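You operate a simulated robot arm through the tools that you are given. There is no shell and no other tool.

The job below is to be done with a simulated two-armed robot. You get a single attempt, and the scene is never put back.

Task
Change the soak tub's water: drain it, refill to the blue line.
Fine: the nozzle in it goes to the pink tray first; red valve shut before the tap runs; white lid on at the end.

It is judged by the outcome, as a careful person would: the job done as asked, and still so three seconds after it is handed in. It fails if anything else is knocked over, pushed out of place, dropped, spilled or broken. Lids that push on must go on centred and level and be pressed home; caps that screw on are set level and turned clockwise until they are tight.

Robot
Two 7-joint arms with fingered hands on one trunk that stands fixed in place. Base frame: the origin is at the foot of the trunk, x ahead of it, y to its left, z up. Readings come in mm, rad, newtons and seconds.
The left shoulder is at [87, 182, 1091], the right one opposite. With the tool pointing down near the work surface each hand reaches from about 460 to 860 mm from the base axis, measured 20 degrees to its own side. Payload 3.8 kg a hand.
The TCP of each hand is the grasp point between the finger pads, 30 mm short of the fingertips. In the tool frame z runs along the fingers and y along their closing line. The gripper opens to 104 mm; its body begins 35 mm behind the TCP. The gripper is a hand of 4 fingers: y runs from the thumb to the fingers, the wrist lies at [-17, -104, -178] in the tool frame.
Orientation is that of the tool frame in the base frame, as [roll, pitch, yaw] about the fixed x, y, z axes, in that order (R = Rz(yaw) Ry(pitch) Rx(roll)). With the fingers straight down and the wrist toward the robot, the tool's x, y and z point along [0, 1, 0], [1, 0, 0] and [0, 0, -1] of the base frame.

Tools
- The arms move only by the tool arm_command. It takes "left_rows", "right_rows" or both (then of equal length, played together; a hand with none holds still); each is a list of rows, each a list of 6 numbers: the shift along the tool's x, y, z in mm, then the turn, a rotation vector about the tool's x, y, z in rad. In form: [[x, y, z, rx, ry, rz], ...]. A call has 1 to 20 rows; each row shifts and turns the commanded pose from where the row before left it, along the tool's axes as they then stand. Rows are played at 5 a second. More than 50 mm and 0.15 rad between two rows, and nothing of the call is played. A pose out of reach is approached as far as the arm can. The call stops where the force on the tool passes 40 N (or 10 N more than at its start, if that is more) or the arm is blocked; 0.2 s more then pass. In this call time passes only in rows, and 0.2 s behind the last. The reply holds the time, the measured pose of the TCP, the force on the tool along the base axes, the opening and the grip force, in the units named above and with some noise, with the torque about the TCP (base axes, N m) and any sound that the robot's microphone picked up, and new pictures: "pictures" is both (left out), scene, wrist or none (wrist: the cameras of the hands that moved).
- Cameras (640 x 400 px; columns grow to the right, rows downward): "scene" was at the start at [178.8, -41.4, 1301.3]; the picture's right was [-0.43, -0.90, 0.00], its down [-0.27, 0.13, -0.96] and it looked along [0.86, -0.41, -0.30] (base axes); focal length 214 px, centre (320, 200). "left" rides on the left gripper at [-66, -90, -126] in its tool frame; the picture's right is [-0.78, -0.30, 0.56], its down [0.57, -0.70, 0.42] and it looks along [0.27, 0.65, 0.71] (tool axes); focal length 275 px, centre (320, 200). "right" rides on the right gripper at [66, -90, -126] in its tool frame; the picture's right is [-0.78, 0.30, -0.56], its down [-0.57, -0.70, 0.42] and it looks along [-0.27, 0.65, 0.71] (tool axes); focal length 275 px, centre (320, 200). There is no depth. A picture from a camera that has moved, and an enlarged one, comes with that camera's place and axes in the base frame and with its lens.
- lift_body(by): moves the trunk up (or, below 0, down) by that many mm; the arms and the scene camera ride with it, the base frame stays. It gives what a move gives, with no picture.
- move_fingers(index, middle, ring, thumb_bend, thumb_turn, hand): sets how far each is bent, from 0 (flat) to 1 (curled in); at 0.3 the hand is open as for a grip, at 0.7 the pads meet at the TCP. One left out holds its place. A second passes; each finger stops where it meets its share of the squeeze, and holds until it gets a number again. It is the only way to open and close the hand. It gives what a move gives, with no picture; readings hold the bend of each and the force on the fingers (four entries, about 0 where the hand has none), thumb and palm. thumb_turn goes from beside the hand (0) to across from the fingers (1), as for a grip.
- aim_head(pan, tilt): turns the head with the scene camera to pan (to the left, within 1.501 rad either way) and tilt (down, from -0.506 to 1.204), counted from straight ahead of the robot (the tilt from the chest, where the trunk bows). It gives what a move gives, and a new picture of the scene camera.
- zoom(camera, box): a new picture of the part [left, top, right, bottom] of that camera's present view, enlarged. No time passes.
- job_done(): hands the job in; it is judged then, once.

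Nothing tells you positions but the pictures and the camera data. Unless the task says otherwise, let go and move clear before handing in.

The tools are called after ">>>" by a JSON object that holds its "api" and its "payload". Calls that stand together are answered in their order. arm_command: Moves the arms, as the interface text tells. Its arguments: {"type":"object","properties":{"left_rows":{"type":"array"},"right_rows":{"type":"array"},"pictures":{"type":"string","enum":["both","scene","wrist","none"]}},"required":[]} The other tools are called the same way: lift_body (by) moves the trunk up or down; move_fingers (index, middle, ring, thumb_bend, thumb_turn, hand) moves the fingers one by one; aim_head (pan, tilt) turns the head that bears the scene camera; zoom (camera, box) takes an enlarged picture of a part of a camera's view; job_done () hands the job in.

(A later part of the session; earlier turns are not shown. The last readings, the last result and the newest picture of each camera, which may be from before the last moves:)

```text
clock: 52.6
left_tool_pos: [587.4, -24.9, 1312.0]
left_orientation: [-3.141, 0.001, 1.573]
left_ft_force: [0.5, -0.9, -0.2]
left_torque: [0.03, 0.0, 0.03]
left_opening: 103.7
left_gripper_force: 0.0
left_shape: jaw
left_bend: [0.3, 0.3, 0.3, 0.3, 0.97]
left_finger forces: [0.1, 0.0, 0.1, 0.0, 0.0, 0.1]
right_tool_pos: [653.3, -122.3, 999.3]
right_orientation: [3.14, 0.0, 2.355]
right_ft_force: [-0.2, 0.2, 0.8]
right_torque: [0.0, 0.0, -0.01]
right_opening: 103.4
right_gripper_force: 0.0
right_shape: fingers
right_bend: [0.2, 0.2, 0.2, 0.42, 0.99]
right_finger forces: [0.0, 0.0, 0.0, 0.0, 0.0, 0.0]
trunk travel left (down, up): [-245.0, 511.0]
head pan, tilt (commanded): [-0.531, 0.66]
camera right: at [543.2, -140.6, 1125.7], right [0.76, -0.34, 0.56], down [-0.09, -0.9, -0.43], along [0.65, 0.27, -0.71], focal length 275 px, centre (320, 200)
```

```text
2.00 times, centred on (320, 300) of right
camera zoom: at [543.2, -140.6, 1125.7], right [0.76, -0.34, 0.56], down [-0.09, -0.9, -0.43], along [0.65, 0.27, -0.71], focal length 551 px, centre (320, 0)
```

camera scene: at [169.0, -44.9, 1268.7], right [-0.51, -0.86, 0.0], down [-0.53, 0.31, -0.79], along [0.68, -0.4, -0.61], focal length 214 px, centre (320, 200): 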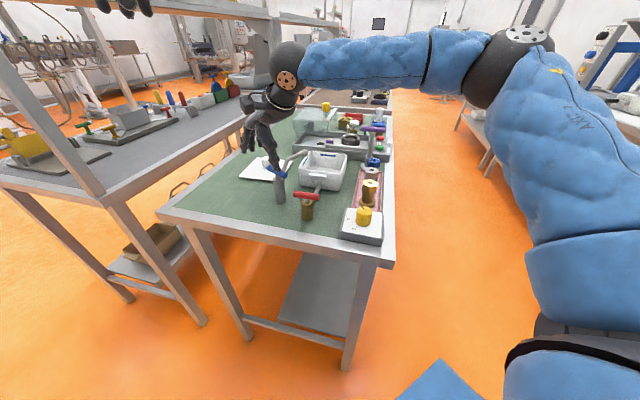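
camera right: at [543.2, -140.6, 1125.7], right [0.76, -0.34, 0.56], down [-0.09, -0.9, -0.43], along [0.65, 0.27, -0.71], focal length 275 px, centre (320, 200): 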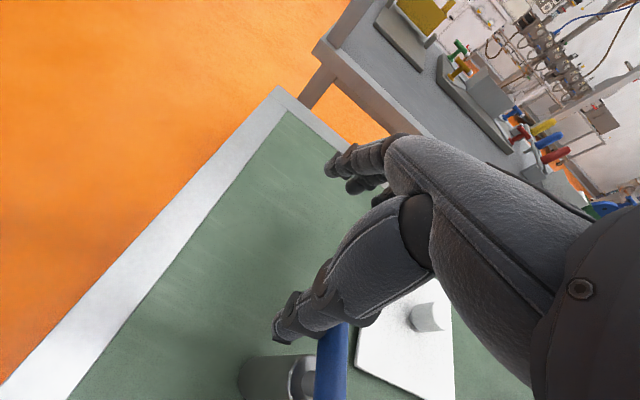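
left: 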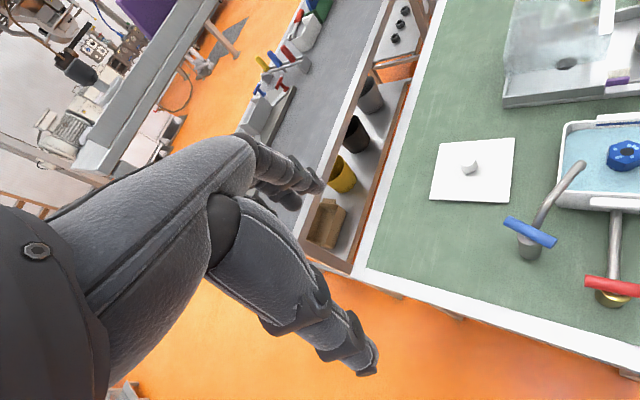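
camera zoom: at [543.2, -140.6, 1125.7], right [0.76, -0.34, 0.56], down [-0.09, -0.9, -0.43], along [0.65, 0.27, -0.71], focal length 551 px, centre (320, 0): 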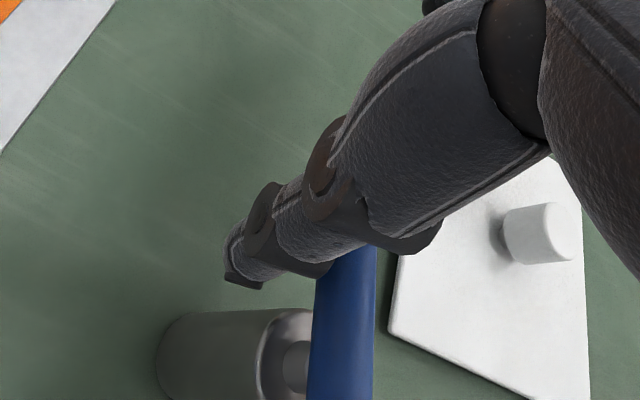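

The thumb is now poised at the bar's far end and the level is rising only about 3 mm/s (z≈919 vs. line ≈962). I'll hold and let it fill, checking as it goes.

>>> {"api": "arm_command", "payload": {"right_rows": [[0, 0, 0, 0, 0, 0], [0, 0, 0, 0, 0, 0], [0, 0, 0, 0, 0, 0], [0, 0, 0, 0, 0, 0], [0, 0, 0, 0, 0, 0], [0, 0, 0, 0, 0, 0], [0, 0, 0, 0, 0, 0], [0, 0, 0, 0, 0, 0], [0, 0, 0, 0, 0, 0], [0, 0, 0, 0, 0, 0]], "pictures": "none"}}

>>> {"api": "zoom", "payload": {"camera": "scene", "box": [308, 145, 358, 190]}}

```text
clock: 54.8
left_tool_pos: [587.6, -24.1, 1311.2]
left_orientation: [-3.141, 0.001, 1.572]
left_ft_force: [-1.1, 0.2, -0.6]
left_torque: [0.03, 0.03, 0.02]
left_opening: 103.8
left_gripper_force: 0.0
left_shape: jaw
left_bend: [0.3, 0.3, 0.3, 0.3, 0.97]
left_finger forces: [0.0, 0.0, 0.1, 0.0, 0.1, 0.0]
right_tool_pos: [652.4, -121.4, 999.8]
right_orientation: [-3.141, -0.001, 2.354]
right_ft_force: [0.9, 1.0, 0.8]
right_torque: [-0.05, 0.02, -0.01]
right_opening: 103.5
right_gripper_force: 0.0
right_shape: fingers
right_bend: [0.2, 0.2, 0.2, 0.42, 0.99]
right_finger forces: [0.1, 0.0, 0.1, 0.0, 0.0, 0.0]
trunk travel left (down, up): [-245.0, 511.0]
head pan, tilt (commanded): [-0.531, 0.66]
```

```text
8.89 times, centred on (333, 168) of scene
camera zoom: at [169.1, -45.0, 1268.6], right [-0.51, -0.86, 0.0], down [-0.53, 0.31, -0.79], along [0.68, -0.4, -0.61], focal length 1906 px, centre (204, 489)
```

zoom: 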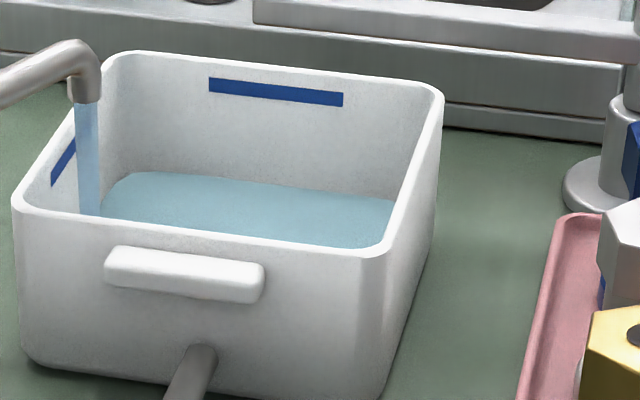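

Rising steadily at about 7 px/s; the surface needs about 95 px more to reach the line. I'll wait two longer intervals with a check between.

>>> {"api": "arm_command", "payload": {"right_rows": [[0, 0, 0, 0, 0, 0], [0, 0, 0, 0, 0, 0], [0, 0, 0, 0, 0, 0], [0, 0, 0, 0, 0, 0], [0, 0, 0, 0, 0, 0], [0, 0, 0, 0, 0, 0], [0, 0, 0, 0, 0, 0], [0, 0, 0, 0, 0, 0], [0, 0, 0, 0, 0, 0], [0, 0, 0, 0, 0, 0], [0, 0, 0, 0, 0, 0], [0, 0, 0, 0, 0, 0], [0, 0, 0, 0, 0, 0], [0, 0, 0, 0, 0, 0], [0, 0, 0, 0, 0, 0], [0, 0, 0, 0, 0, 0], [0, 0, 0, 0, 0, 0], [0, 0, 0, 0, 0, 0], [0, 0, 0, 0, 0, 0], [0, 0, 0, 0, 0, 0]], "pictures": "none"}}

>>> {"api": "zoom", "payload": {"camera": "scene", "box": [308, 145, 358, 190]}}

```text
clock: 59.0
left_tool_pos: [587.2, -24.8, 1311.6]
left_orientation: [-3.141, 0.0, 1.57]
left_ft_force: [-0.1, -0.1, 0.9]
left_torque: [0.0, 0.02, 0.02]
left_opening: 104.0
left_gripper_force: 0.0
left_shape: jaw
left_bend: [0.3, 0.3, 0.3, 0.3, 0.97]
left_finger forces: [0.0, 0.0, 0.0, 0.0, 0.0, 0.0]
right_tool_pos: [651.7, -123.6, 1001.0]
right_orientation: [3.139, 0.001, 2.355]
right_ft_force: [-0.2, -0.2, 0.2]
right_torque: [0.01, -0.01, 0.03]
right_opening: 103.2
right_gripper_force: 0.1
right_shape: fingers
right_bend: [0.2, 0.2, 0.2, 0.42, 0.99]
right_finger forces: [0.1, 0.1, 0.0, 0.1, 0.1, 0.1]
trunk travel left (down, up): [-245.0, 511.0]
head pan, tilt (commanded): [-0.531, 0.66]
```

```text
8.89 times, centred on (333, 168) of scene
camera zoom: at [169.1, -45.0, 1268.6], right [-0.51, -0.86, 0.0], down [-0.53, 0.31, -0.79], along [0.68, -0.4, -0.61], focal length 1906 px, centre (204, 489)
```

zoom: 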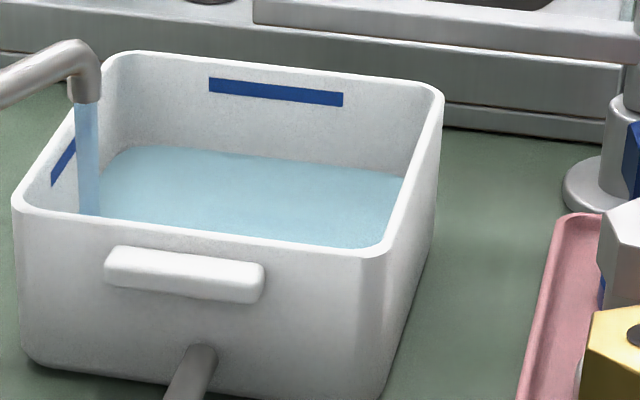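

Level about 70 px below the line now. Continuing to wait.

>>> {"api": "arm_command", "payload": {"right_rows": [[0, 0, 0, 0, 0, 0], [0, 0, 0, 0, 0, 0], [0, 0, 0, 0, 0, 0], [0, 0, 0, 0, 0, 0], [0, 0, 0, 0, 0, 0], [0, 0, 0, 0, 0, 0], [0, 0, 0, 0, 0, 0], [0, 0, 0, 0, 0, 0], [0, 0, 0, 0, 0, 0], [0, 0, 0, 0, 0, 0], [0, 0, 0, 0, 0, 0], [0, 0, 0, 0, 0, 0], [0, 0, 0, 0, 0, 0], [0, 0, 0, 0, 0, 0], [0, 0, 0, 0, 0, 0], [0, 0, 0, 0, 0, 0], [0, 0, 0, 0, 0, 0], [0, 0, 0, 0, 0, 0], [0, 0, 0, 0, 0, 0], [0, 0, 0, 0, 0, 0]], "pictures": "none"}}

>>> {"api": "zoom", "payload": {"camera": "scene", "box": [308, 145, 358, 190]}}

```text
clock: 63.2
left_tool_pos: [587.1, -24.6, 1311.1]
left_orientation: [3.141, 0.001, 1.572]
left_ft_force: [-0.4, -0.7, -0.4]
left_torque: [0.0, 0.03, 0.01]
left_opening: 103.9
left_gripper_force: 0.0
left_shape: jaw
left_bend: [0.3, 0.3, 0.3, 0.3, 0.97]
left_finger forces: [0.0, 0.0, 0.0, 0.0, 0.1, 0.0]
right_tool_pos: [652.2, -122.7, 1000.0]
right_orientation: [3.141, 0.0, 2.354]
right_ft_force: [-1.3, 0.3, 0.5]
right_torque: [-0.01, -0.02, 0.02]
right_opening: 103.5
right_gripper_force: 0.1
right_shape: fingers
right_bend: [0.2, 0.2, 0.2, 0.42, 0.99]
right_finger forces: [0.0, 0.1, 0.1, 0.0, 0.0, 0.0]
trunk travel left (down, up): [-245.0, 511.0]
head pan, tilt (commanded): [-0.531, 0.66]
```

```text
8.89 times, centred on (333, 168) of scene
camera zoom: at [169.1, -45.0, 1268.6], right [-0.51, -0.86, 0.0], down [-0.53, 0.31, -0.79], along [0.68, -0.4, -0.61], focal length 1906 px, centre (204, 489)
```

zoom: 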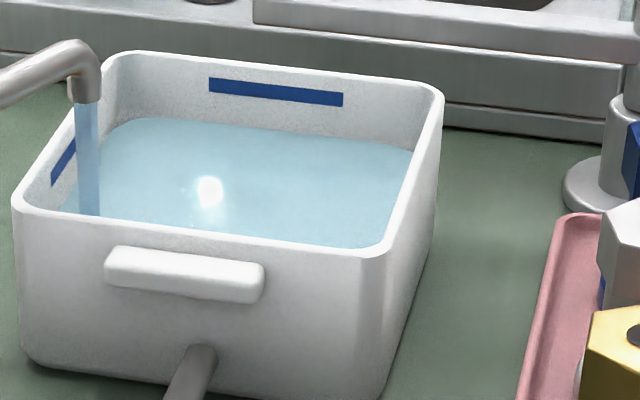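

About 42 px (≈6 s) to go. I'll wait 3.6 s, then check.

>>> {"api": "arm_command", "payload": {"right_rows": [[0, 0, 0, 0, 0, 0], [0, 0, 0, 0, 0, 0], [0, 0, 0, 0, 0, 0], [0, 0, 0, 0, 0, 0], [0, 0, 0, 0, 0, 0], [0, 0, 0, 0, 0, 0], [0, 0, 0, 0, 0, 0], [0, 0, 0, 0, 0, 0], [0, 0, 0, 0, 0, 0], [0, 0, 0, 0, 0, 0], [0, 0, 0, 0, 0, 0], [0, 0, 0, 0, 0, 0], [0, 0, 0, 0, 0, 0], [0, 0, 0, 0, 0, 0], [0, 0, 0, 0, 0, 0], [0, 0, 0, 0, 0, 0], [0, 0, 0, 0, 0, 0]], "pictures": "none"}}

>>> {"api": "zoom", "payload": {"camera": "scene", "box": [308, 145, 358, 190]}}

>>> {"api": "zoom", "payload": {"camera": "scene", "box": [245, 120, 335, 200]}}

```text
clock: 66.8
left_tool_pos: [587.5, -24.4, 1311.7]
left_orientation: [-3.141, 0.001, 1.569]
left_ft_force: [-0.2, 0.1, -0.4]
left_torque: [0.02, 0.01, -0.01]
left_opening: 103.5
left_gripper_force: 0.0
left_shape: jaw
left_bend: [0.3, 0.3, 0.3, 0.3, 0.97]
left_finger forces: [0.0, 0.0, 0.1, 0.0, 0.1, 0.0]
right_tool_pos: [653.3, -122.5, 1001.0]
right_orientation: [3.141, 0.001, 2.356]
right_ft_force: [-0.1, 0.1, -0.2]
right_torque: [0.01, 0.04, -0.01]
right_opening: 103.4
right_gripper_force: 0.0
right_shape: fingers
right_bend: [0.2, 0.2, 0.2, 0.42, 0.99]
right_finger forces: [0.0, 0.0, 0.0, 0.1, 0.0, 0.1]
trunk travel left (down, up): [-245.0, 511.0]
head pan, tilt (commanded): [-0.531, 0.66]
```

```text
8.89 times, centred on (333, 168) of scene
camera zoom: at [169.1, -45.0, 1268.6], right [-0.51, -0.86, 0.0], down [-0.53, 0.31, -0.79], along [0.68, -0.4, -0.61], focal length 1906 px, centre (204, 489)
```

zoom: 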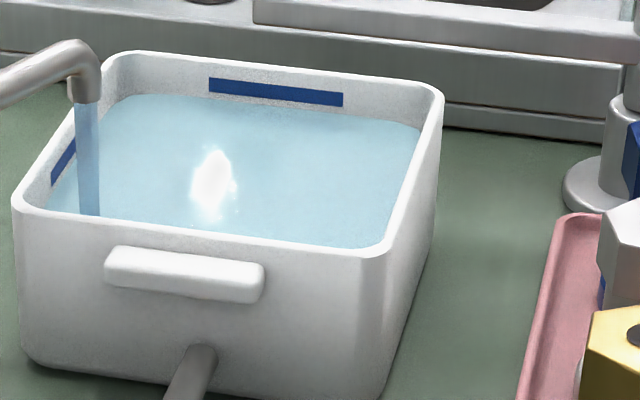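

```text
5.00 times, centred on (290, 160) of scene
camera zoom: at [169.1, -45.0, 1268.6], right [-0.51, -0.86, 0.0], down [-0.53, 0.31, -0.79], along [0.68, -0.4, -0.61], focal length 1072 px, centre (470, 400)
```

zoom: 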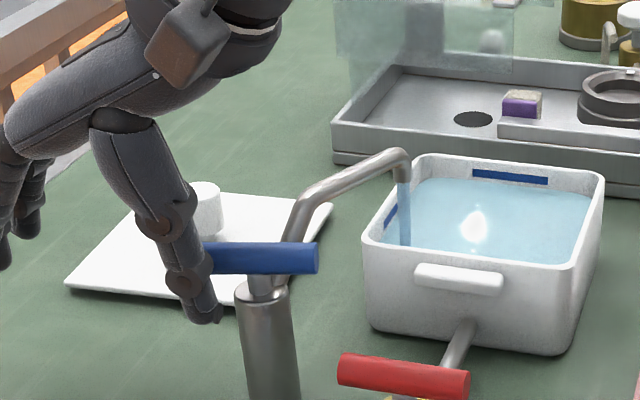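

About 18 px below the line's centre; I'll wait 1.4 s more, then close (closing itself adds a little).

>>> {"api": "arm_command", "payload": {"right_rows": [[0, 0, 0, 0, 0, 0], [0, 0, 0, 0, 0, 0], [0, 0, 0, 0, 0, 0], [0, 0, 0, 0, 0, 0], [0, 0, 0, 0, 0, 0], [0, 0, 0, 0, 0, 0]], "pictures": "none"}}

>>> {"api": "zoom", "payload": {"camera": "scene", "box": [313, 145, 353, 170]}}

```text
clock: 68.2
left_tool_pos: [587.5, -25.2, 1311.9]
left_orientation: [-3.14, 0.001, 1.571]
left_ft_force: [-0.6, -1.0, -0.1]
left_torque: [-0.01, 0.03, 0.02]
left_opening: 103.9
left_gripper_force: 0.2
left_shape: jaw
left_bend: [0.3, 0.3, 0.3, 0.3, 0.97]
left_finger forces: [0.1, 0.0, 0.0, 0.1, 0.0, 0.0]
right_tool_pos: [653.0, -123.5, 1000.5]
right_orientation: [3.14, 0.0, 2.354]
right_ft_force: [0.3, 0.1, -0.4]
right_torque: [-0.04, -0.03, -0.01]
right_opening: 103.6
right_gripper_force: 0.1
right_shape: fingers
right_bend: [0.2, 0.2, 0.2, 0.42, 0.99]
right_finger forces: [0.0, 0.1, 0.1, 0.0, 0.1, 0.0]
trunk travel left (down, up): [-245.0, 511.0]
head pan, tilt (commanded): [-0.531, 0.66]
```

```text
16.00 times, centred on (333, 158) of scene
camera zoom: at [169.1, -45.0, 1268.6], right [-0.51, -0.86, 0.0], down [-0.53, 0.31, -0.79], along [0.68, -0.4, -0.61], focal length 3432 px, centre (112, 880)
```

zoom: 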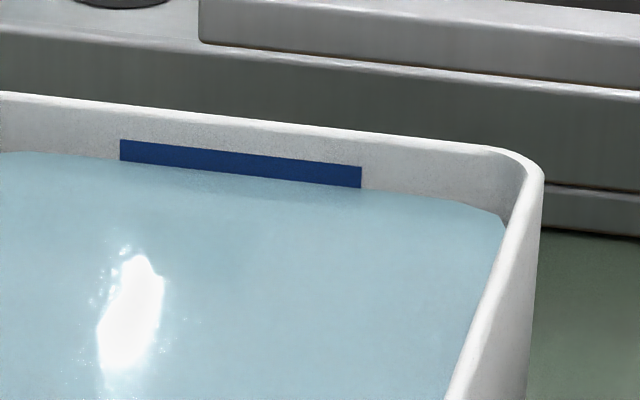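

The surface has just reached the line's lower edge. Closing the tap now.

>>> {"api": "arm_command", "payload": {"right_rows": [[-10.6, 5.1, 0, 0, 0, 0], [-8.9, 6.0, 0, 0, 0, 0], [-5.6, 1.9, 0, 0, 0, 0], [-3.6, -1.8, 0, 0, 0, 0]], "pictures": "wrist"}}

>>> {"api": "zoom", "payload": {"camera": "scene", "box": [313, 145, 353, 170]}}

>>> {"api": "zoom", "payload": {"camera": "scene", "box": [245, 120, 335, 200]}}

```text
clock: 69.2
left_tool_pos: [586.3, -22.4, 1312.9]
left_orientation: [-3.141, 0.0, 1.571]
left_ft_force: [0.5, -0.2, -0.5]
left_torque: [0.02, 0.03, 0.01]
left_opening: 103.8
left_gripper_force: 0.1
left_shape: jaw
left_bend: [0.3, 0.3, 0.3, 0.3, 0.97]
left_finger forces: [0.0, 0.1, 0.0, 0.0, 0.0, 0.0]
right_tool_pos: [668.6, -141.3, 1001.6]
right_orientation: [3.138, -0.002, 2.356]
right_ft_force: [-4.6, 9.5, 1.5]
right_torque: [0.02, 0.05, -0.41]
right_opening: 99.8
right_gripper_force: 4.8
right_shape: fingers
right_bend: [0.2, 0.2, 0.2, 0.45, 0.95]
right_finger forces: [0.1, 0.0, 0.0, 0.1, 10.1, 0.1]
right hand out of reach, approached as far as the arm can: row 1, 2
trunk travel left (down, up): [-245.0, 511.0]
head pan, tilt (commanded): [-0.531, 0.66]
camera right: at [559.1, -158.7, 1126.8], right [0.76, -0.34, 0.56], down [-0.09, -0.9, -0.43], along [0.65, 0.27, -0.71], focal length 275 px, centre (320, 200)
```

right: 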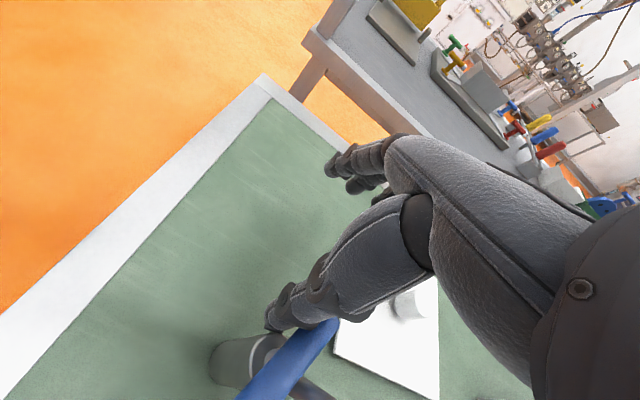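

```text
16.00 times, centred on (333, 158) of scene
camera zoom: at [168.4, -43.6, 1268.8], right [-0.51, -0.86, 0.0], down [-0.53, 0.31, -0.79], along [0.68, -0.4, -0.61], focal length 3432 px, centre (112, 880)
```

zoom: 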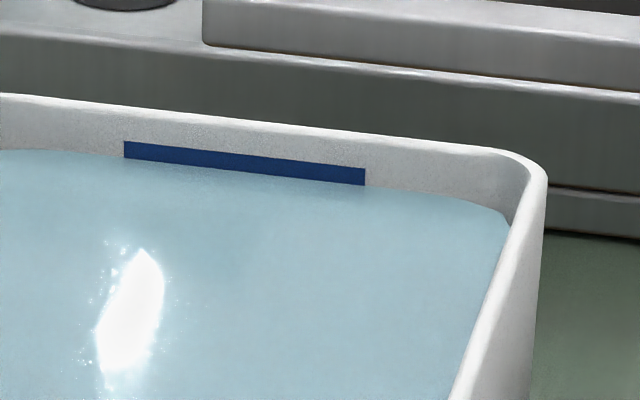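

```text
5.00 times, centred on (290, 160) of scene
camera zoom: at [168.4, -43.6, 1268.8], right [-0.51, -0.86, 0.0], down [-0.53, 0.31, -0.79], along [0.68, -0.4, -0.61], focal length 1072 px, centre (470, 400)
```

zoom: 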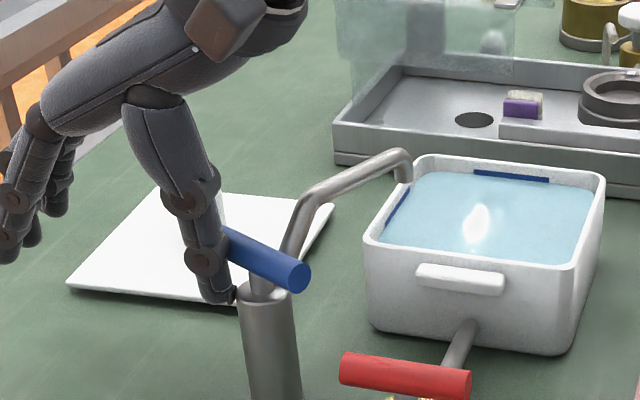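

The stream has stopped and the level sits on the blue line. I'll ease the thumb off the bar and check for drips and the bar's angle.

>>> {"api": "arm_command", "payload": {"right_rows": [[3.6, 1.8, 0, 0, 0, 0], [5.6, -1.9, 0, 0, 0, 0], [0, 0, 0, 0, 0, 0]], "pictures": "none"}}

>>> {"api": "zoom", "payload": {"camera": "scene", "box": [260, 140, 330, 200]}}

>>> {"api": "zoom", "payload": {"camera": "scene", "box": [313, 145, 353, 170]}}

>>> {"api": "zoom", "payload": {"camera": "scene", "box": [308, 145, 358, 190]}}

```text
clock: 70.0
left_tool_pos: [587.2, -24.3, 1311.2]
left_orientation: [-3.141, -0.001, 1.571]
left_ft_force: [0.6, 0.8, -0.1]
left_torque: [0.01, 0.0, 0.0]
left_opening: 103.4
left_gripper_force: 0.1
left_shape: jaw
left_bend: [0.3, 0.3, 0.3, 0.3, 0.97]
left_finger forces: [0.0, 0.0, 0.0, 0.0, 0.1, 0.1]
right_tool_pos: [663.8, -137.1, 1000.2]
right_orientation: [3.141, 0.0, 2.353]
right_ft_force: [2.5, 3.3, 1.4]
right_torque: [0.02, 0.01, 0.0]
right_opening: 99.1
right_gripper_force: 1.3
right_shape: fingers
right_bend: [0.2, 0.2, 0.2, 0.45, 0.99]
right_finger forces: [0.0, 0.1, 0.0, 0.0, 3.6, 0.0]
right hand out of reach, approached as far as the arm can: row 1
trunk travel left (down, up): [-245.0, 511.0]
head pan, tilt (commanded): [-0.531, 0.66]
```

```text
6.67 times, centred on (295, 170) of scene
camera zoom: at [169.3, -44.6, 1268.6], right [-0.51, -0.86, 0.0], down [-0.53, 0.31, -0.79], along [0.68, -0.4, -0.61], focal length 1430 px, centre (487, 400)
```

zoom: 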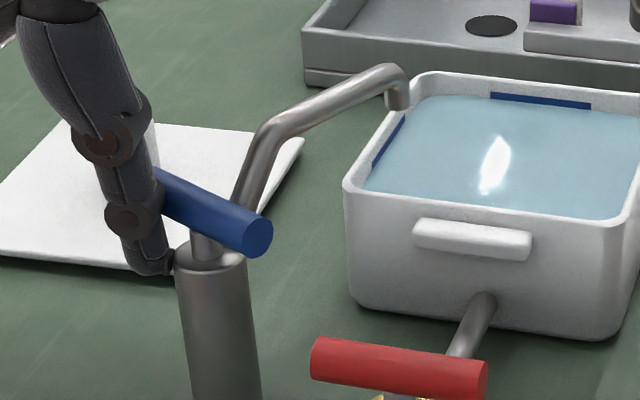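

```text
16.00 times, centred on (333, 158) of scene
camera zoom: at [169.3, -44.6, 1268.6], right [-0.51, -0.86, 0.0], down [-0.53, 0.31, -0.79], along [0.68, -0.4, -0.61], focal length 3432 px, centre (112, 880)
```

zoom: 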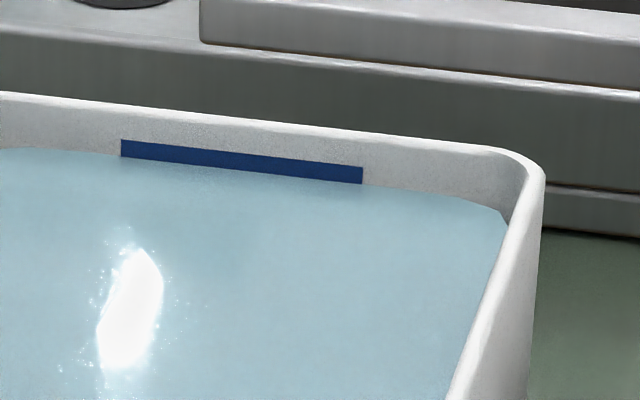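

```text
8.89 times, centred on (333, 168) of scene
camera zoom: at [169.3, -44.6, 1268.6], right [-0.51, -0.86, 0.0], down [-0.53, 0.31, -0.79], along [0.68, -0.4, -0.61], focal length 1906 px, centre (204, 489)
```

zoom: 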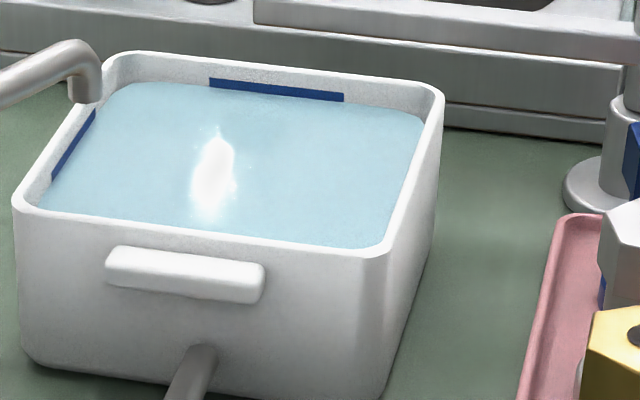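

Level holds on the line with no stream. The thumb still rests lightly on the bar, so I'll back it away sideways first, then lift clear.

>>> {"api": "arm_command", "payload": {"right_rows": [[7, 0.8, 0, 0, 0, 0], [7, 0.8, 0, 0, 0, 0], [0, 0, -12, 0, 0, 0], [0, 0, -20, 0, 0, 0], [0, 0, -25, 0, 0, 0], [-10, -5, -20, 0, 0, 0]], "pictures": "both"}}

>>> {"api": "zoom", "payload": {"camera": "scene", "box": [245, 110, 365, 210]}}

```text
clock: 71.4
left_tool_pos: [587.6, -23.9, 1311.9]
left_orientation: [-3.141, -0.001, 1.57]
left_ft_force: [0.3, -0.7, 0.3]
left_torque: [-0.01, -0.01, 0.01]
left_opening: 103.6
left_gripper_force: 0.1
left_shape: jaw
left_bend: [0.3, 0.3, 0.3, 0.3, 0.97]
left_finger forces: [0.1, 0.1, 0.0, 0.0, 0.0, 0.0]
right_tool_pos: [658.7, -154.8, 1081.9]
right_orientation: [-3.141, -0.002, 2.356]
right_ft_force: [-0.3, -0.1, -0.4]
right_torque: [0.02, 0.01, -0.02]
right_opening: 103.2
right_gripper_force: 0.0
right_shape: fingers
right_bend: [0.2, 0.2, 0.2, 0.42, 0.99]
right_finger forces: [0.0, 0.0, 0.0, 0.1, 0.0, 0.1]
right hand out of reach, approached as far as the arm can: row 5
trunk travel left (down, up): [-245.0, 511.0]
head pan, tilt (commanded): [-0.531, 0.66]
camera scene: at [169.4, -45.1, 1268.6], right [-0.51, -0.86, 0.0], down [-0.53, 0.31, -0.79], along [0.68, -0.4, -0.61], focal length 214 px, centre (320, 200)
camera right: at [548.7, -171.4, 1207.2], right [0.76, -0.34, 0.56], down [-0.09, -0.9, -0.43], along [0.65, 0.27, -0.71], focal length 275 px, centre (320, 200)
```

scene: 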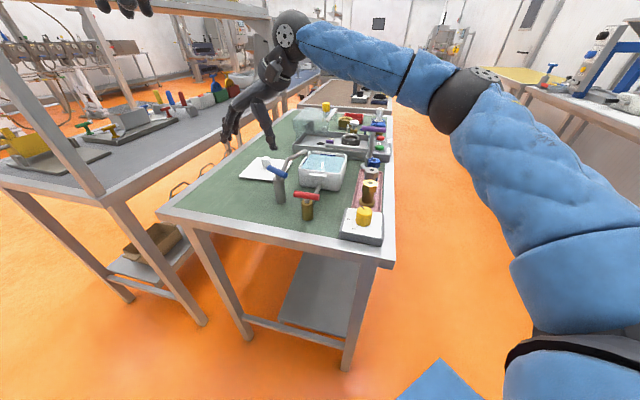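
right: 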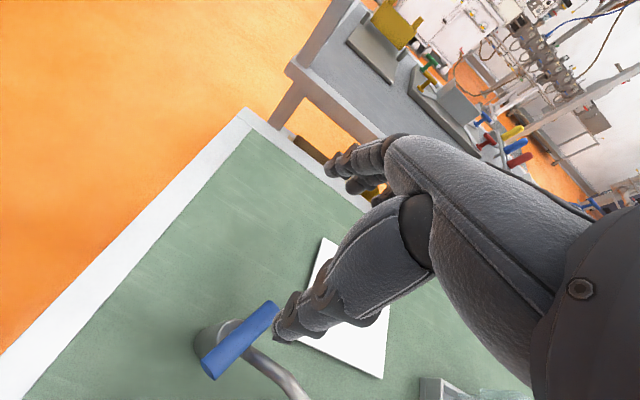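

```text
4.00 times, centred on (305, 160) of scene
camera zoom: at [169.4, -45.1, 1268.6], right [-0.51, -0.86, 0.0], down [-0.53, 0.31, -0.79], along [0.68, -0.4, -0.61], focal length 858 px, centre (380, 360)
```

zoom: 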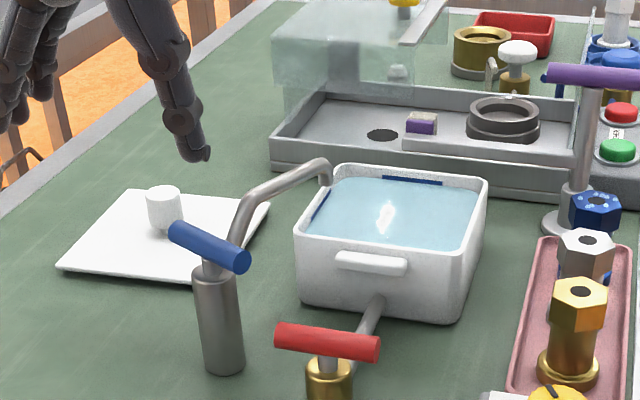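

The tap bar is back at its original closed angle and everything stands as before. Now the lid: I'll look closely at it and the tub from the left and scene cameras to get accurate poses.

>>> {"api": "zoom", "payload": {"camera": "left", "box": [460, 60, 640, 240]}}

>>> {"api": "zoom", "payload": {"camera": "scene", "box": [250, 145, 300, 185]}}

>>> {"api": "zoom", "payload": {"camera": "left", "box": [480, 100, 560, 180]}}

```text
2.22 times, centred on (550, 150) of left
camera zoom: at [496.8, -90.2, 1437.1], right [-0.3, -0.78, -0.56], down [-0.7, 0.57, -0.42], along [0.65, 0.27, -0.71], focal length 612 px, centre (-191, 311)
```

zoom: 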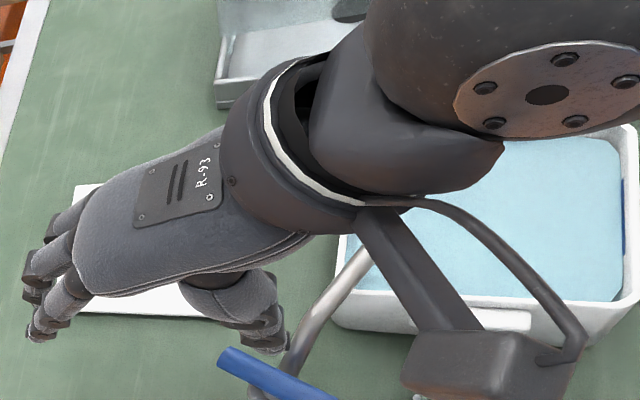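

```text
10.00 times, centred on (275, 165) of scene
camera zoom: at [169.4, -45.1, 1268.6], right [-0.51, -0.86, 0.0], down [-0.53, 0.31, -0.79], along [0.68, -0.4, -0.61], focal length 2145 px, centre (770, 550)
```

zoom: 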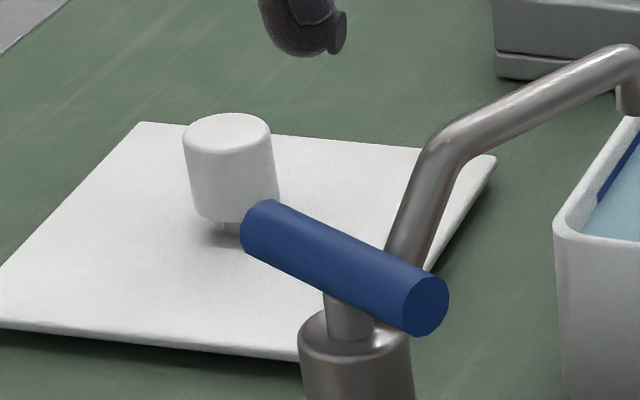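

```text
5.00 times, centred on (520, 140) of left
camera zoom: at [496.8, -90.2, 1437.1], right [-0.3, -0.78, -0.56], down [-0.7, 0.57, -0.42], along [0.65, 0.27, -0.71], focal length 1376 px, centre (-680, 500)
```

zoom: 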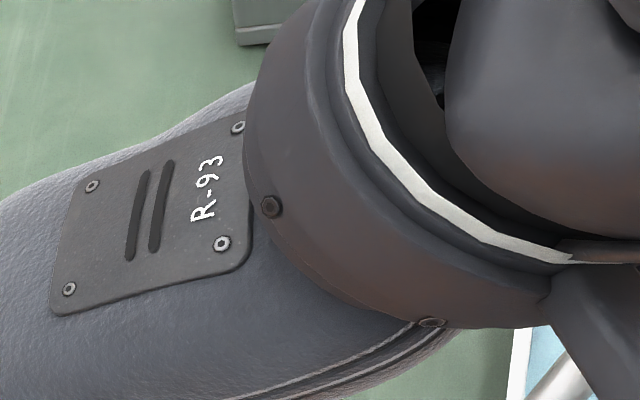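

I'll get precise tub rim corner positions with tight zooms from the scene camera.

>>> {"api": "zoom", "payload": {"camera": "scene", "box": [304, 146, 334, 176]}}

>>> {"api": "zoom", "payload": {"camera": "scene", "box": [326, 146, 356, 176]}}

```text
13.33 times, centred on (319, 161) of scene
camera zoom: at [169.4, -45.1, 1268.6], right [-0.51, -0.86, 0.0], down [-0.53, 0.31, -0.79], along [0.68, -0.4, -0.61], focal length 2860 px, centre (333, 720)
```

zoom: 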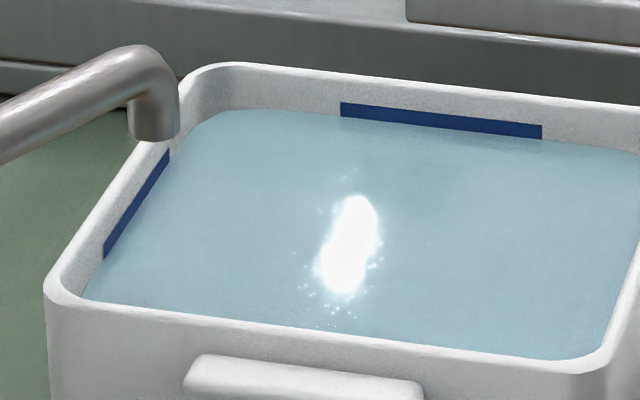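

```text
13.33 times, centred on (341, 161) of scene
camera zoom: at [169.4, -45.1, 1268.6], right [-0.51, -0.86, 0.0], down [-0.53, 0.31, -0.79], along [0.68, -0.4, -0.61], focal length 2860 px, centre (40, 720)
```

zoom: 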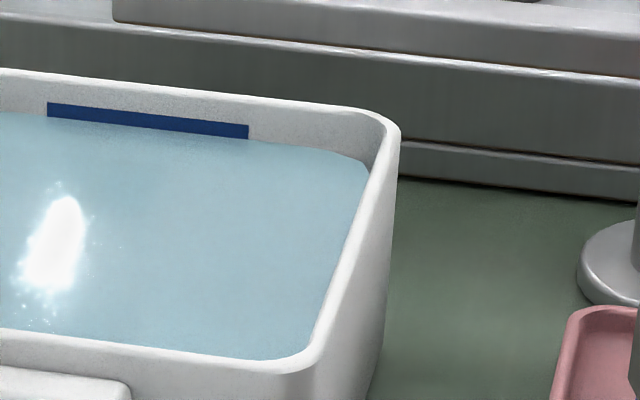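

The scene view gives a tub centre near (660,-347), but I want a better-conditioned look. I'll move the right hand high to a spot where its camera sees the whole tub clearly.

>>> {"api": "arm_command", "payload": {"right_rows": [[-10.6, -17.7, -8, 0, 0, 0.131], [-12.8, -16.1, -8, 0, 0, 0.131], [-14.8, -14.3, -8, 0, 0, 0.131], [-16.6, -12.3, -8, 0, 0, 0.131], [-18, -10, -8, 0, 0, 0.131], [-19.2, -7.6, -8, 0, 0, 0.131], [-41, -10, 0, 0, 0, 0], [-41, -10, 0, 0, 0, 0], [-41, -10, 0, 0, 0, 0], [-41, -9, 0, 0, 0, 0], [0, 0, 0, 0, 0, 0], [0, 0, 0, 0, 0, 0]], "pictures": "wrist"}}

>>> {"api": "zoom", "payload": {"camera": "right", "box": [110, 120, 290, 270]}}

>>> {"api": "zoom", "payload": {"camera": "left", "box": [480, 80, 640, 240]}}

```text
clock: 74.0
left_tool_pos: [586.8, -24.1, 1312.9]
left_orientation: [-3.141, 0.001, 1.572]
left_ft_force: [0.2, 0.3, -0.1]
left_torque: [-0.02, 0.0, -0.01]
left_opening: 103.4
left_gripper_force: 0.0
left_shape: jaw
left_bend: [0.3, 0.3, 0.3, 0.3, 0.97]
left_finger forces: [0.0, 0.0, 0.0, 0.0, 0.0, 0.0]
right_tool_pos: [586.8, -436.5, 1127.8]
right_orientation: [-3.141, 0.0, 1.569]
right_ft_force: [0.3, 0.2, -0.2]
right_torque: [-0.05, -0.01, -0.02]
right_opening: 103.5
right_gripper_force: 0.0
right_shape: fingers
right_bend: [0.2, 0.2, 0.2, 0.42, 0.99]
right_finger forces: [0.0, 0.0, 0.1, 0.0, 0.0, 0.0]
trunk travel left (down, up): [-245.0, 511.0]
head pan, tilt (commanded): [-0.531, 0.66]
camera right: at [498.2, -369.7, 1253.4], right [0.29, -0.78, 0.56], down [-0.7, -0.57, -0.42], along [0.65, -0.27, -0.71], focal length 275 px, centre (320, 200)
```

right: 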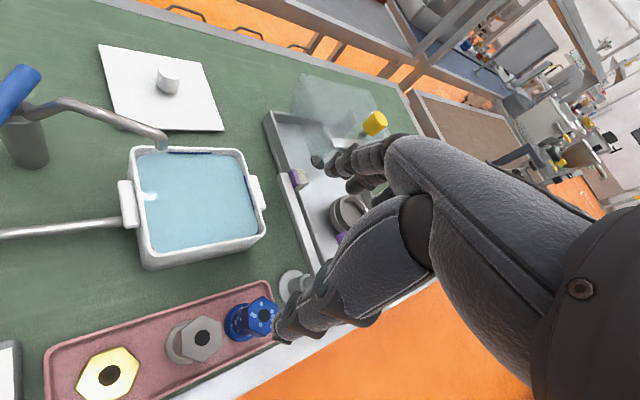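

```text
2.67 times, centred on (200, 195) of right
camera zoom: at [498.2, -369.7, 1253.4], right [0.29, -0.78, 0.56], down [-0.7, -0.57, -0.42], along [0.65, -0.27, -0.71], focal length 734 px, centre (640, 213)
```

zoom: 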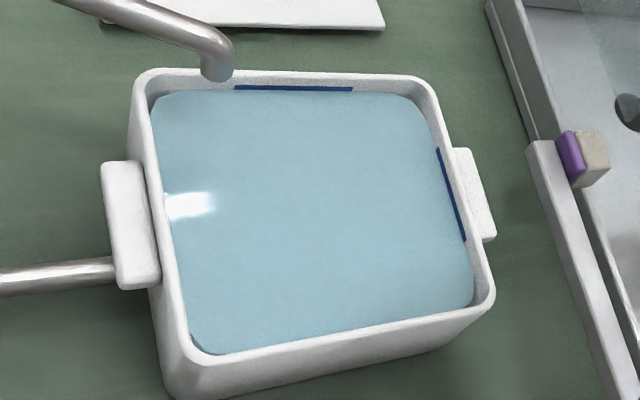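

```text
2.50 times, centred on (560, 160) of left
camera zoom: at [496.3, -90.6, 1437.2], right [-0.3, -0.78, -0.56], down [-0.7, 0.57, -0.42], along [0.65, 0.27, -0.71], focal length 688 px, centre (-280, 300)
```

zoom: 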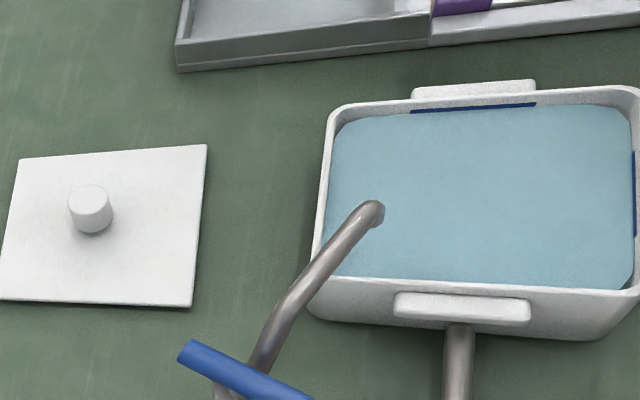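

This view gives a clean square: tub centre (663,-347), edges at −45°; the lid is centred near (802,-211), edges at about −41°. I'll pre-shape the hand and move high over to the lid's knob.

>>> {"api": "move_fingers", "payload": {"hand": "right", "index": 0.48, "middle": 0.48, "ring": 0.48, "thumb_bend": 0.48}}

>>> {"api": "arm_command", "payload": {"right_rows": [[28, 27, 0, 0, 0, 0], [28, 27, 0, 0, 0, 0], [28, 27, 0, 0, 0, 0], [28, 27, 0, 0, 0, 0], [28, 27, 0, 0, 0, 0], [28, 27, 0, 0, 0, 0], [28, 27, 0, 0, 0, 0], [28, 27, 0, 0, 0, 0], [0, 0, 30, 0, 0, 0], [0, 0, 30, 0, 0, 0], [0, 0, 0, 0, 0, 0]], "pictures": "both"}}

>>> {"api": "zoom", "payload": {"camera": "right", "box": [160, 200, 400, 400]}}

>>> {"api": "zoom", "payload": {"camera": "scene", "box": [245, 110, 335, 190]}}

```text
clock: 75.0
left_tool_pos: [587.3, -24.9, 1312.0]
left_orientation: [3.14, 0.0, 1.57]
left_ft_force: [-0.2, 0.0, -0.3]
left_torque: [-0.03, 0.01, -0.01]
left_opening: 103.8
left_gripper_force: 0.1
left_shape: jaw
left_bend: [0.3, 0.3, 0.3, 0.3, 0.97]
left_finger forces: [0.1, 0.0, 0.1, 0.1, 0.0, 0.0]
right_tool_pos: [587.7, -433.9, 1127.8]
right_orientation: [3.14, 0.0, 1.569]
right_ft_force: [0.2, 0.2, 0.2]
right_torque: [0.01, -0.04, -0.02]
right_opening: 59.6
right_gripper_force: 0.1
right_shape: fingers
right_bend: [0.48, 0.48, 0.48, 0.48, 0.99]
right_finger forces: [0.0, 0.0, 0.0, 0.0, 0.1, 0.0]
trunk travel left (down, up): [-245.0, 511.0]
head pan, tilt (commanded): [-0.531, 0.66]
```

```text
clock: 77.4
left_tool_pos: [586.8, -24.6, 1312.5]
left_orientation: [-3.14, 0.0, 1.571]
left_ft_force: [-1.4, -0.2, -0.8]
left_torque: [-0.03, 0.04, -0.04]
left_opening: 103.7
left_gripper_force: 0.1
left_shape: jaw
left_bend: [0.3, 0.3, 0.3, 0.3, 0.97]
left_finger forces: [0.0, 0.1, 0.0, 0.0, 0.0, 0.1]
right_tool_pos: [718.9, -299.6, 1069.5]
right_orientation: [-3.14, -0.001, 1.568]
right_ft_force: [0.0, 0.5, -0.4]
right_torque: [0.03, -0.01, -0.02]
right_opening: 59.2
right_gripper_force: 0.1
right_shape: fingers
right_bend: [0.48, 0.48, 0.48, 0.48, 0.99]
right_finger forces: [0.0, 0.0, 0.0, 0.1, 0.0, 0.0]
right hand out of reach, approached as far as the arm can: row 5, 6, 7, 8
trunk travel left (down, up): [-245.0, 511.0]
head pan, tilt (commanded): [-0.531, 0.66]
camera scene: at [169.2, -45.1, 1268.7], right [-0.51, -0.86, 0.0], down [-0.53, 0.31, -0.79], along [0.68, -0.4, -0.61], focal length 214 px, centre (320, 200)
camera right: at [631.0, -233.6, 1194.9], right [0.29, -0.78, 0.56], down [-0.7, -0.57, -0.43], along [0.65, -0.27, -0.71], focal length 275 px, centre (320, 200)
```

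scene: 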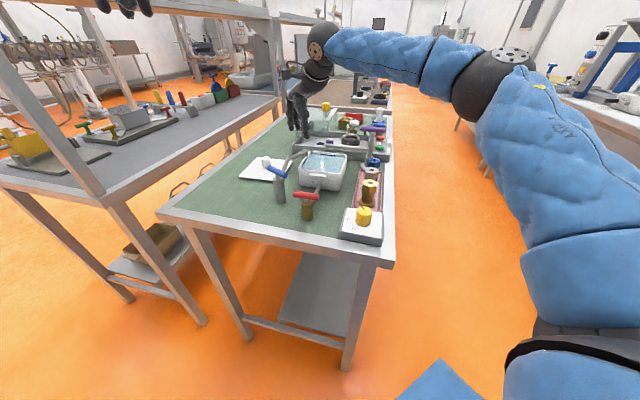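
right: 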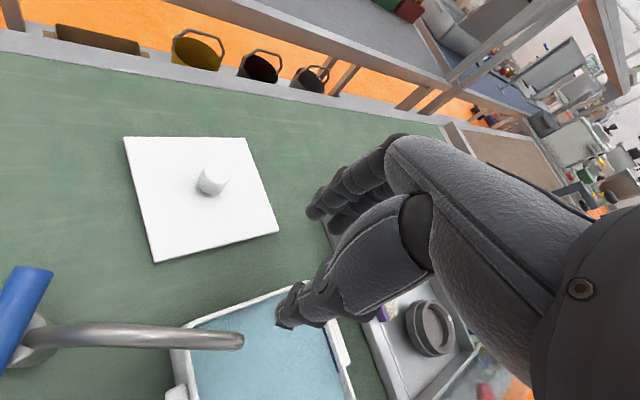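

```text
2.00 times, centred on (280, 300) of right
camera zoom: at [631.0, -233.6, 1194.9], right [0.29, -0.78, 0.56], down [-0.7, -0.57, -0.43], along [0.65, -0.27, -0.71], focal length 551 px, centre (400, 0)
```

zoom: 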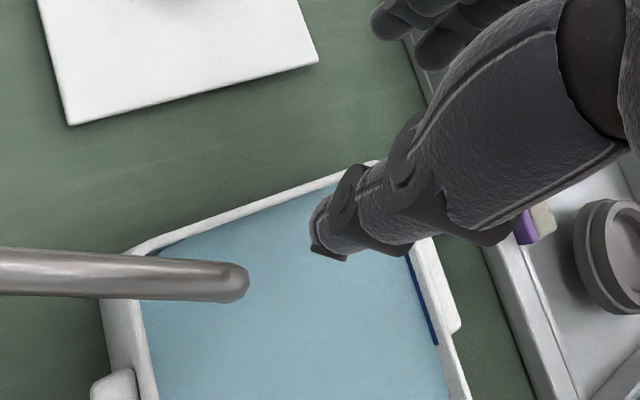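

```text
5.00 times, centred on (290, 150) of scene
camera zoom: at [169.2, -45.1, 1268.7], right [-0.51, -0.86, 0.0], down [-0.53, 0.31, -0.79], along [0.68, -0.4, -0.61], focal length 1072 px, centre (470, 450)
```

zoom: 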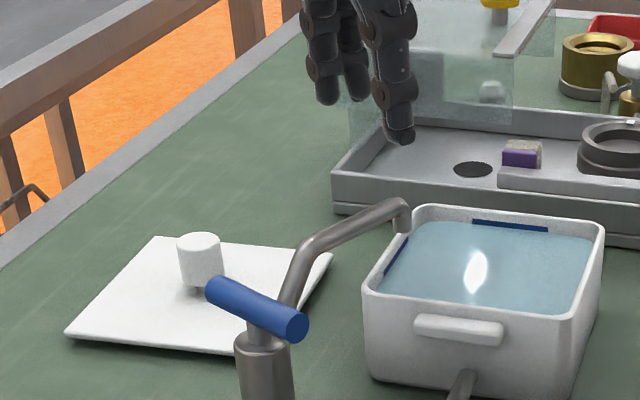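

The right arm ran out of reach at this height; its wrist is far above the shoulder. Raising the trunk about 100 mm should bring the lid and the carrying height into range.

>>> {"api": "lift_body", "payload": {"by": 100}}

>>> {"api": "arm_command", "payload": {"right_rows": [[10, 10, 10, 0, 0, 0], [20, 20, 20, 0, 0, 0], [20, 20, 20, 0, 0, 0], [20, 20, 20, 0, 0, 0], [18, 14, 20, 0, 0, 0]], "pictures": "both"}}

```text
clock: 78.8
left_tool_pos: [553.0, -23.8, 1439.4]
left_orientation: [3.085, 0.001, 1.571]
left_ft_force: [-0.1, -1.3, -0.7]
left_torque: [0.0, 0.02, 0.01]
left_opening: 104.0
left_gripper_force: 0.0
left_shape: jaw
left_bend: [0.3, 0.3, 0.3, 0.3, 0.97]
left_finger forces: [0.0, 0.0, 0.0, 0.0, 0.0, 0.0]
right_tool_pos: [713.0, -301.4, 1185.8]
right_orientation: [3.118, 0.001, 1.567]
right_ft_force: [0.1, 0.2, 0.2]
right_torque: [0.01, 0.02, 0.01]
right_opening: 59.1
right_gripper_force: 0.0
right_shape: fingers
right_bend: [0.48, 0.48, 0.48, 0.48, 0.99]
right_finger forces: [0.0, 0.0, 0.0, 0.1, 0.1, 0.1]
trunk travel left (down, up): [-345.0, 411.0]
head pan, tilt (commanded): [-0.531, 0.66]
```

```text
clock: 80.0
left_tool_pos: [552.0, -22.4, 1440.0]
left_orientation: [3.083, 0.001, 1.572]
left_ft_force: [0.2, -0.4, 0.6]
left_torque: [-0.01, 0.0, -0.01]
left_opening: 103.8
left_gripper_force: 0.0
left_shape: jaw
left_bend: [0.3, 0.3, 0.3, 0.3, 0.97]
left_finger forces: [0.0, 0.0, 0.0, 0.0, 0.0, 0.0]
right_tool_pos: [707.0, -251.2, 1090.7]
right_orientation: [3.117, 0.0, 1.568]
right_ft_force: [0.4, -0.2, 0.4]
right_torque: [0.02, -0.01, 0.0]
right_opening: 59.3
right_gripper_force: 0.0
right_shape: fingers
right_bend: [0.48, 0.48, 0.48, 0.48, 0.99]
right_finger forces: [0.0, 0.1, 0.0, 0.1, 0.1, 0.0]
right hand out of reach, approached as far as the arm can: row 1, 2, 3, 4, 5
trunk travel left (down, up): [-345.0, 411.0]
head pan, tilt (commanded): [-0.531, 0.66]
camera scene: at [129.6, -44.9, 1370.6], right [-0.51, -0.86, 0.0], down [-0.53, 0.31, -0.79], along [0.68, -0.4, -0.61], focal length 214 px, centre (320, 200)
camera right: at [613.2, -186.2, 1215.1], right [0.28, -0.78, 0.56], down [-0.69, -0.57, -0.44], along [0.67, -0.27, -0.7], focal length 275 px, centre (320, 200)
```

scene: 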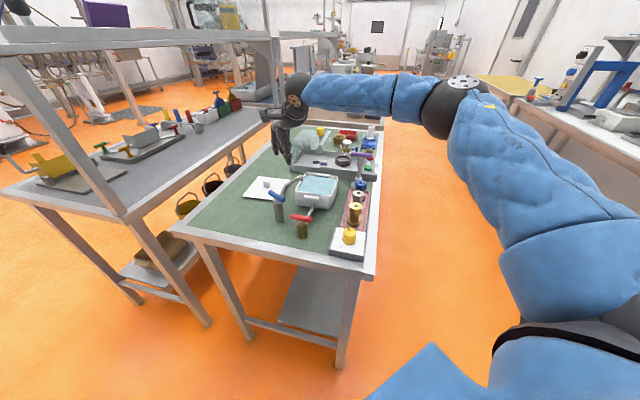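
right: 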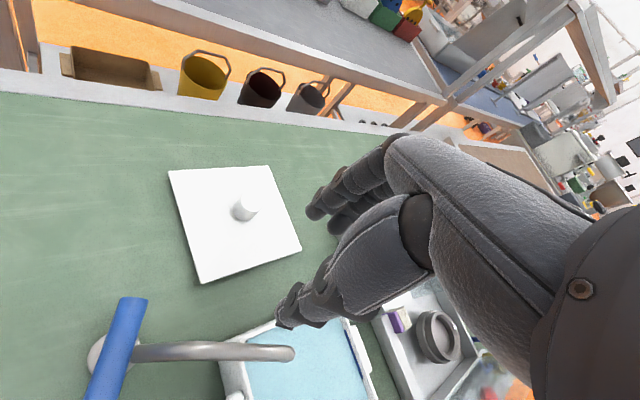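

Raising the trunk leaned the shoulder back, which made reach worse. I'll retreat the hand to a clear spot and return the trunk to its original height.

>>> {"api": "arm_command", "payload": {"right_rows": [[-10, -6, -22, 0, 0, 0], [-30, -13, -22, 0, 0, 0], [-35, -16, -22, 0, 0, 0], [-35, -16, -20, 0, 0, 0], [-35, -16, -10, 0, 0, 0]], "pictures": "none"}}

>>> {"api": "lift_body", "payload": {"by": -100}}

>>> {"api": "arm_command", "payload": {"right_rows": [[0, 0, 0, 0, 0, 0]], "pictures": "both"}}

```text
clock: 81.2
left_tool_pos: [551.0, -24.4, 1441.6]
left_orientation: [3.081, -0.003, 1.572]
left_ft_force: [-0.3, -0.5, -0.1]
left_torque: [-0.01, -0.01, 0.02]
left_opening: 103.8
left_gripper_force: 0.1
left_shape: jaw
left_bend: [0.3, 0.3, 0.3, 0.3, 0.97]
left_finger forces: [0.0, 0.0, 0.0, 0.0, 0.0, 0.0]
right_tool_pos: [634.6, -396.6, 1184.3]
right_orientation: [3.117, -0.003, 1.569]
right_ft_force: [0.5, 0.4, 0.3]
right_torque: [-0.01, -0.02, 0.05]
right_opening: 59.2
right_gripper_force: 0.1
right_shape: fingers
right_bend: [0.48, 0.48, 0.48, 0.48, 0.99]
right_finger forces: [0.0, 0.1, 0.0, 0.0, 0.0, 0.0]
trunk travel left (down, up): [-345.0, 411.0]
head pan, tilt (commanded): [-0.531, 0.66]
```

```text
clock: 82.5
left_tool_pos: [551.0, -23.3, 1342.7]
left_orientation: [3.085, -0.004, 1.571]
left_ft_force: [-0.3, -0.1, 0.2]
left_torque: [-0.03, -0.03, -0.02]
left_opening: 103.6
left_gripper_force: 0.0
left_shape: jaw
left_bend: [0.3, 0.3, 0.3, 0.3, 0.97]
left_finger forces: [0.0, 0.0, 0.0, 0.0, 0.0, 0.0]
right_tool_pos: [635.8, -397.6, 1086.3]
right_orientation: [3.118, -0.003, 1.568]
right_ft_force: [-0.5, -0.1, 0.0]
right_torque: [-0.03, -0.01, 0.02]
right_opening: 59.4
right_gripper_force: 0.0
right_shape: fingers
right_bend: [0.48, 0.48, 0.48, 0.48, 0.99]
right_finger forces: [0.0, 0.0, 0.0, 0.0, 0.0, 0.0]
trunk travel left (down, up): [-245.0, 511.0]
head pan, tilt (commanded): [-0.531, 0.66]
```

```text
clock: 82.9
left_tool_pos: [551.5, -24.0, 1340.2]
left_orientation: [3.082, 0.0, 1.573]
left_ft_force: [-0.1, 0.4, -0.1]
left_torque: [0.0, 0.0, -0.04]
left_opening: 104.0
left_gripper_force: 0.1
left_shape: jaw
left_bend: [0.3, 0.3, 0.3, 0.3, 0.97]
left_finger forces: [0.1, 0.0, 0.0, 0.1, 0.0, 0.0]
right_tool_pos: [636.5, -398.1, 1083.9]
right_orientation: [3.115, 0.0, 1.567]
right_ft_force: [0.2, 0.4, 0.3]
right_torque: [0.0, 0.02, 0.03]
right_opening: 59.1
right_gripper_force: 0.1
right_shape: fingers
right_bend: [0.48, 0.48, 0.48, 0.48, 0.99]
right_finger forces: [0.0, 0.0, 0.0, 0.1, 0.0, 0.1]
trunk travel left (down, up): [-245.0, 511.0]
head pan, tilt (commanded): [-0.531, 0.66]
camera scene: at [168.9, -45.1, 1268.7], right [-0.51, -0.86, 0.0], down [-0.53, 0.31, -0.79], along [0.68, -0.4, -0.61], focal length 214 px, centre (320, 200)
camera right: at [543.7, -332.1, 1208.6], right [0.28, -0.78, 0.56], down [-0.69, -0.57, -0.44], along [0.67, -0.27, -0.7], focal length 275 px, centre (320, 200)
```

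scene: 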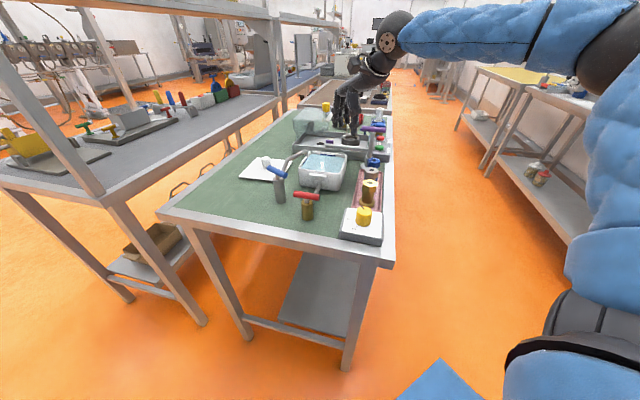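
right: 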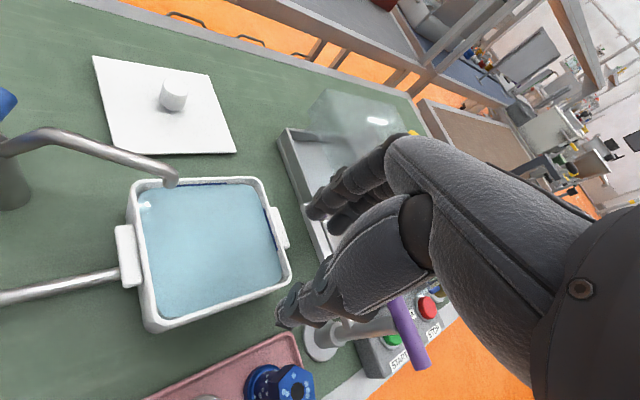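

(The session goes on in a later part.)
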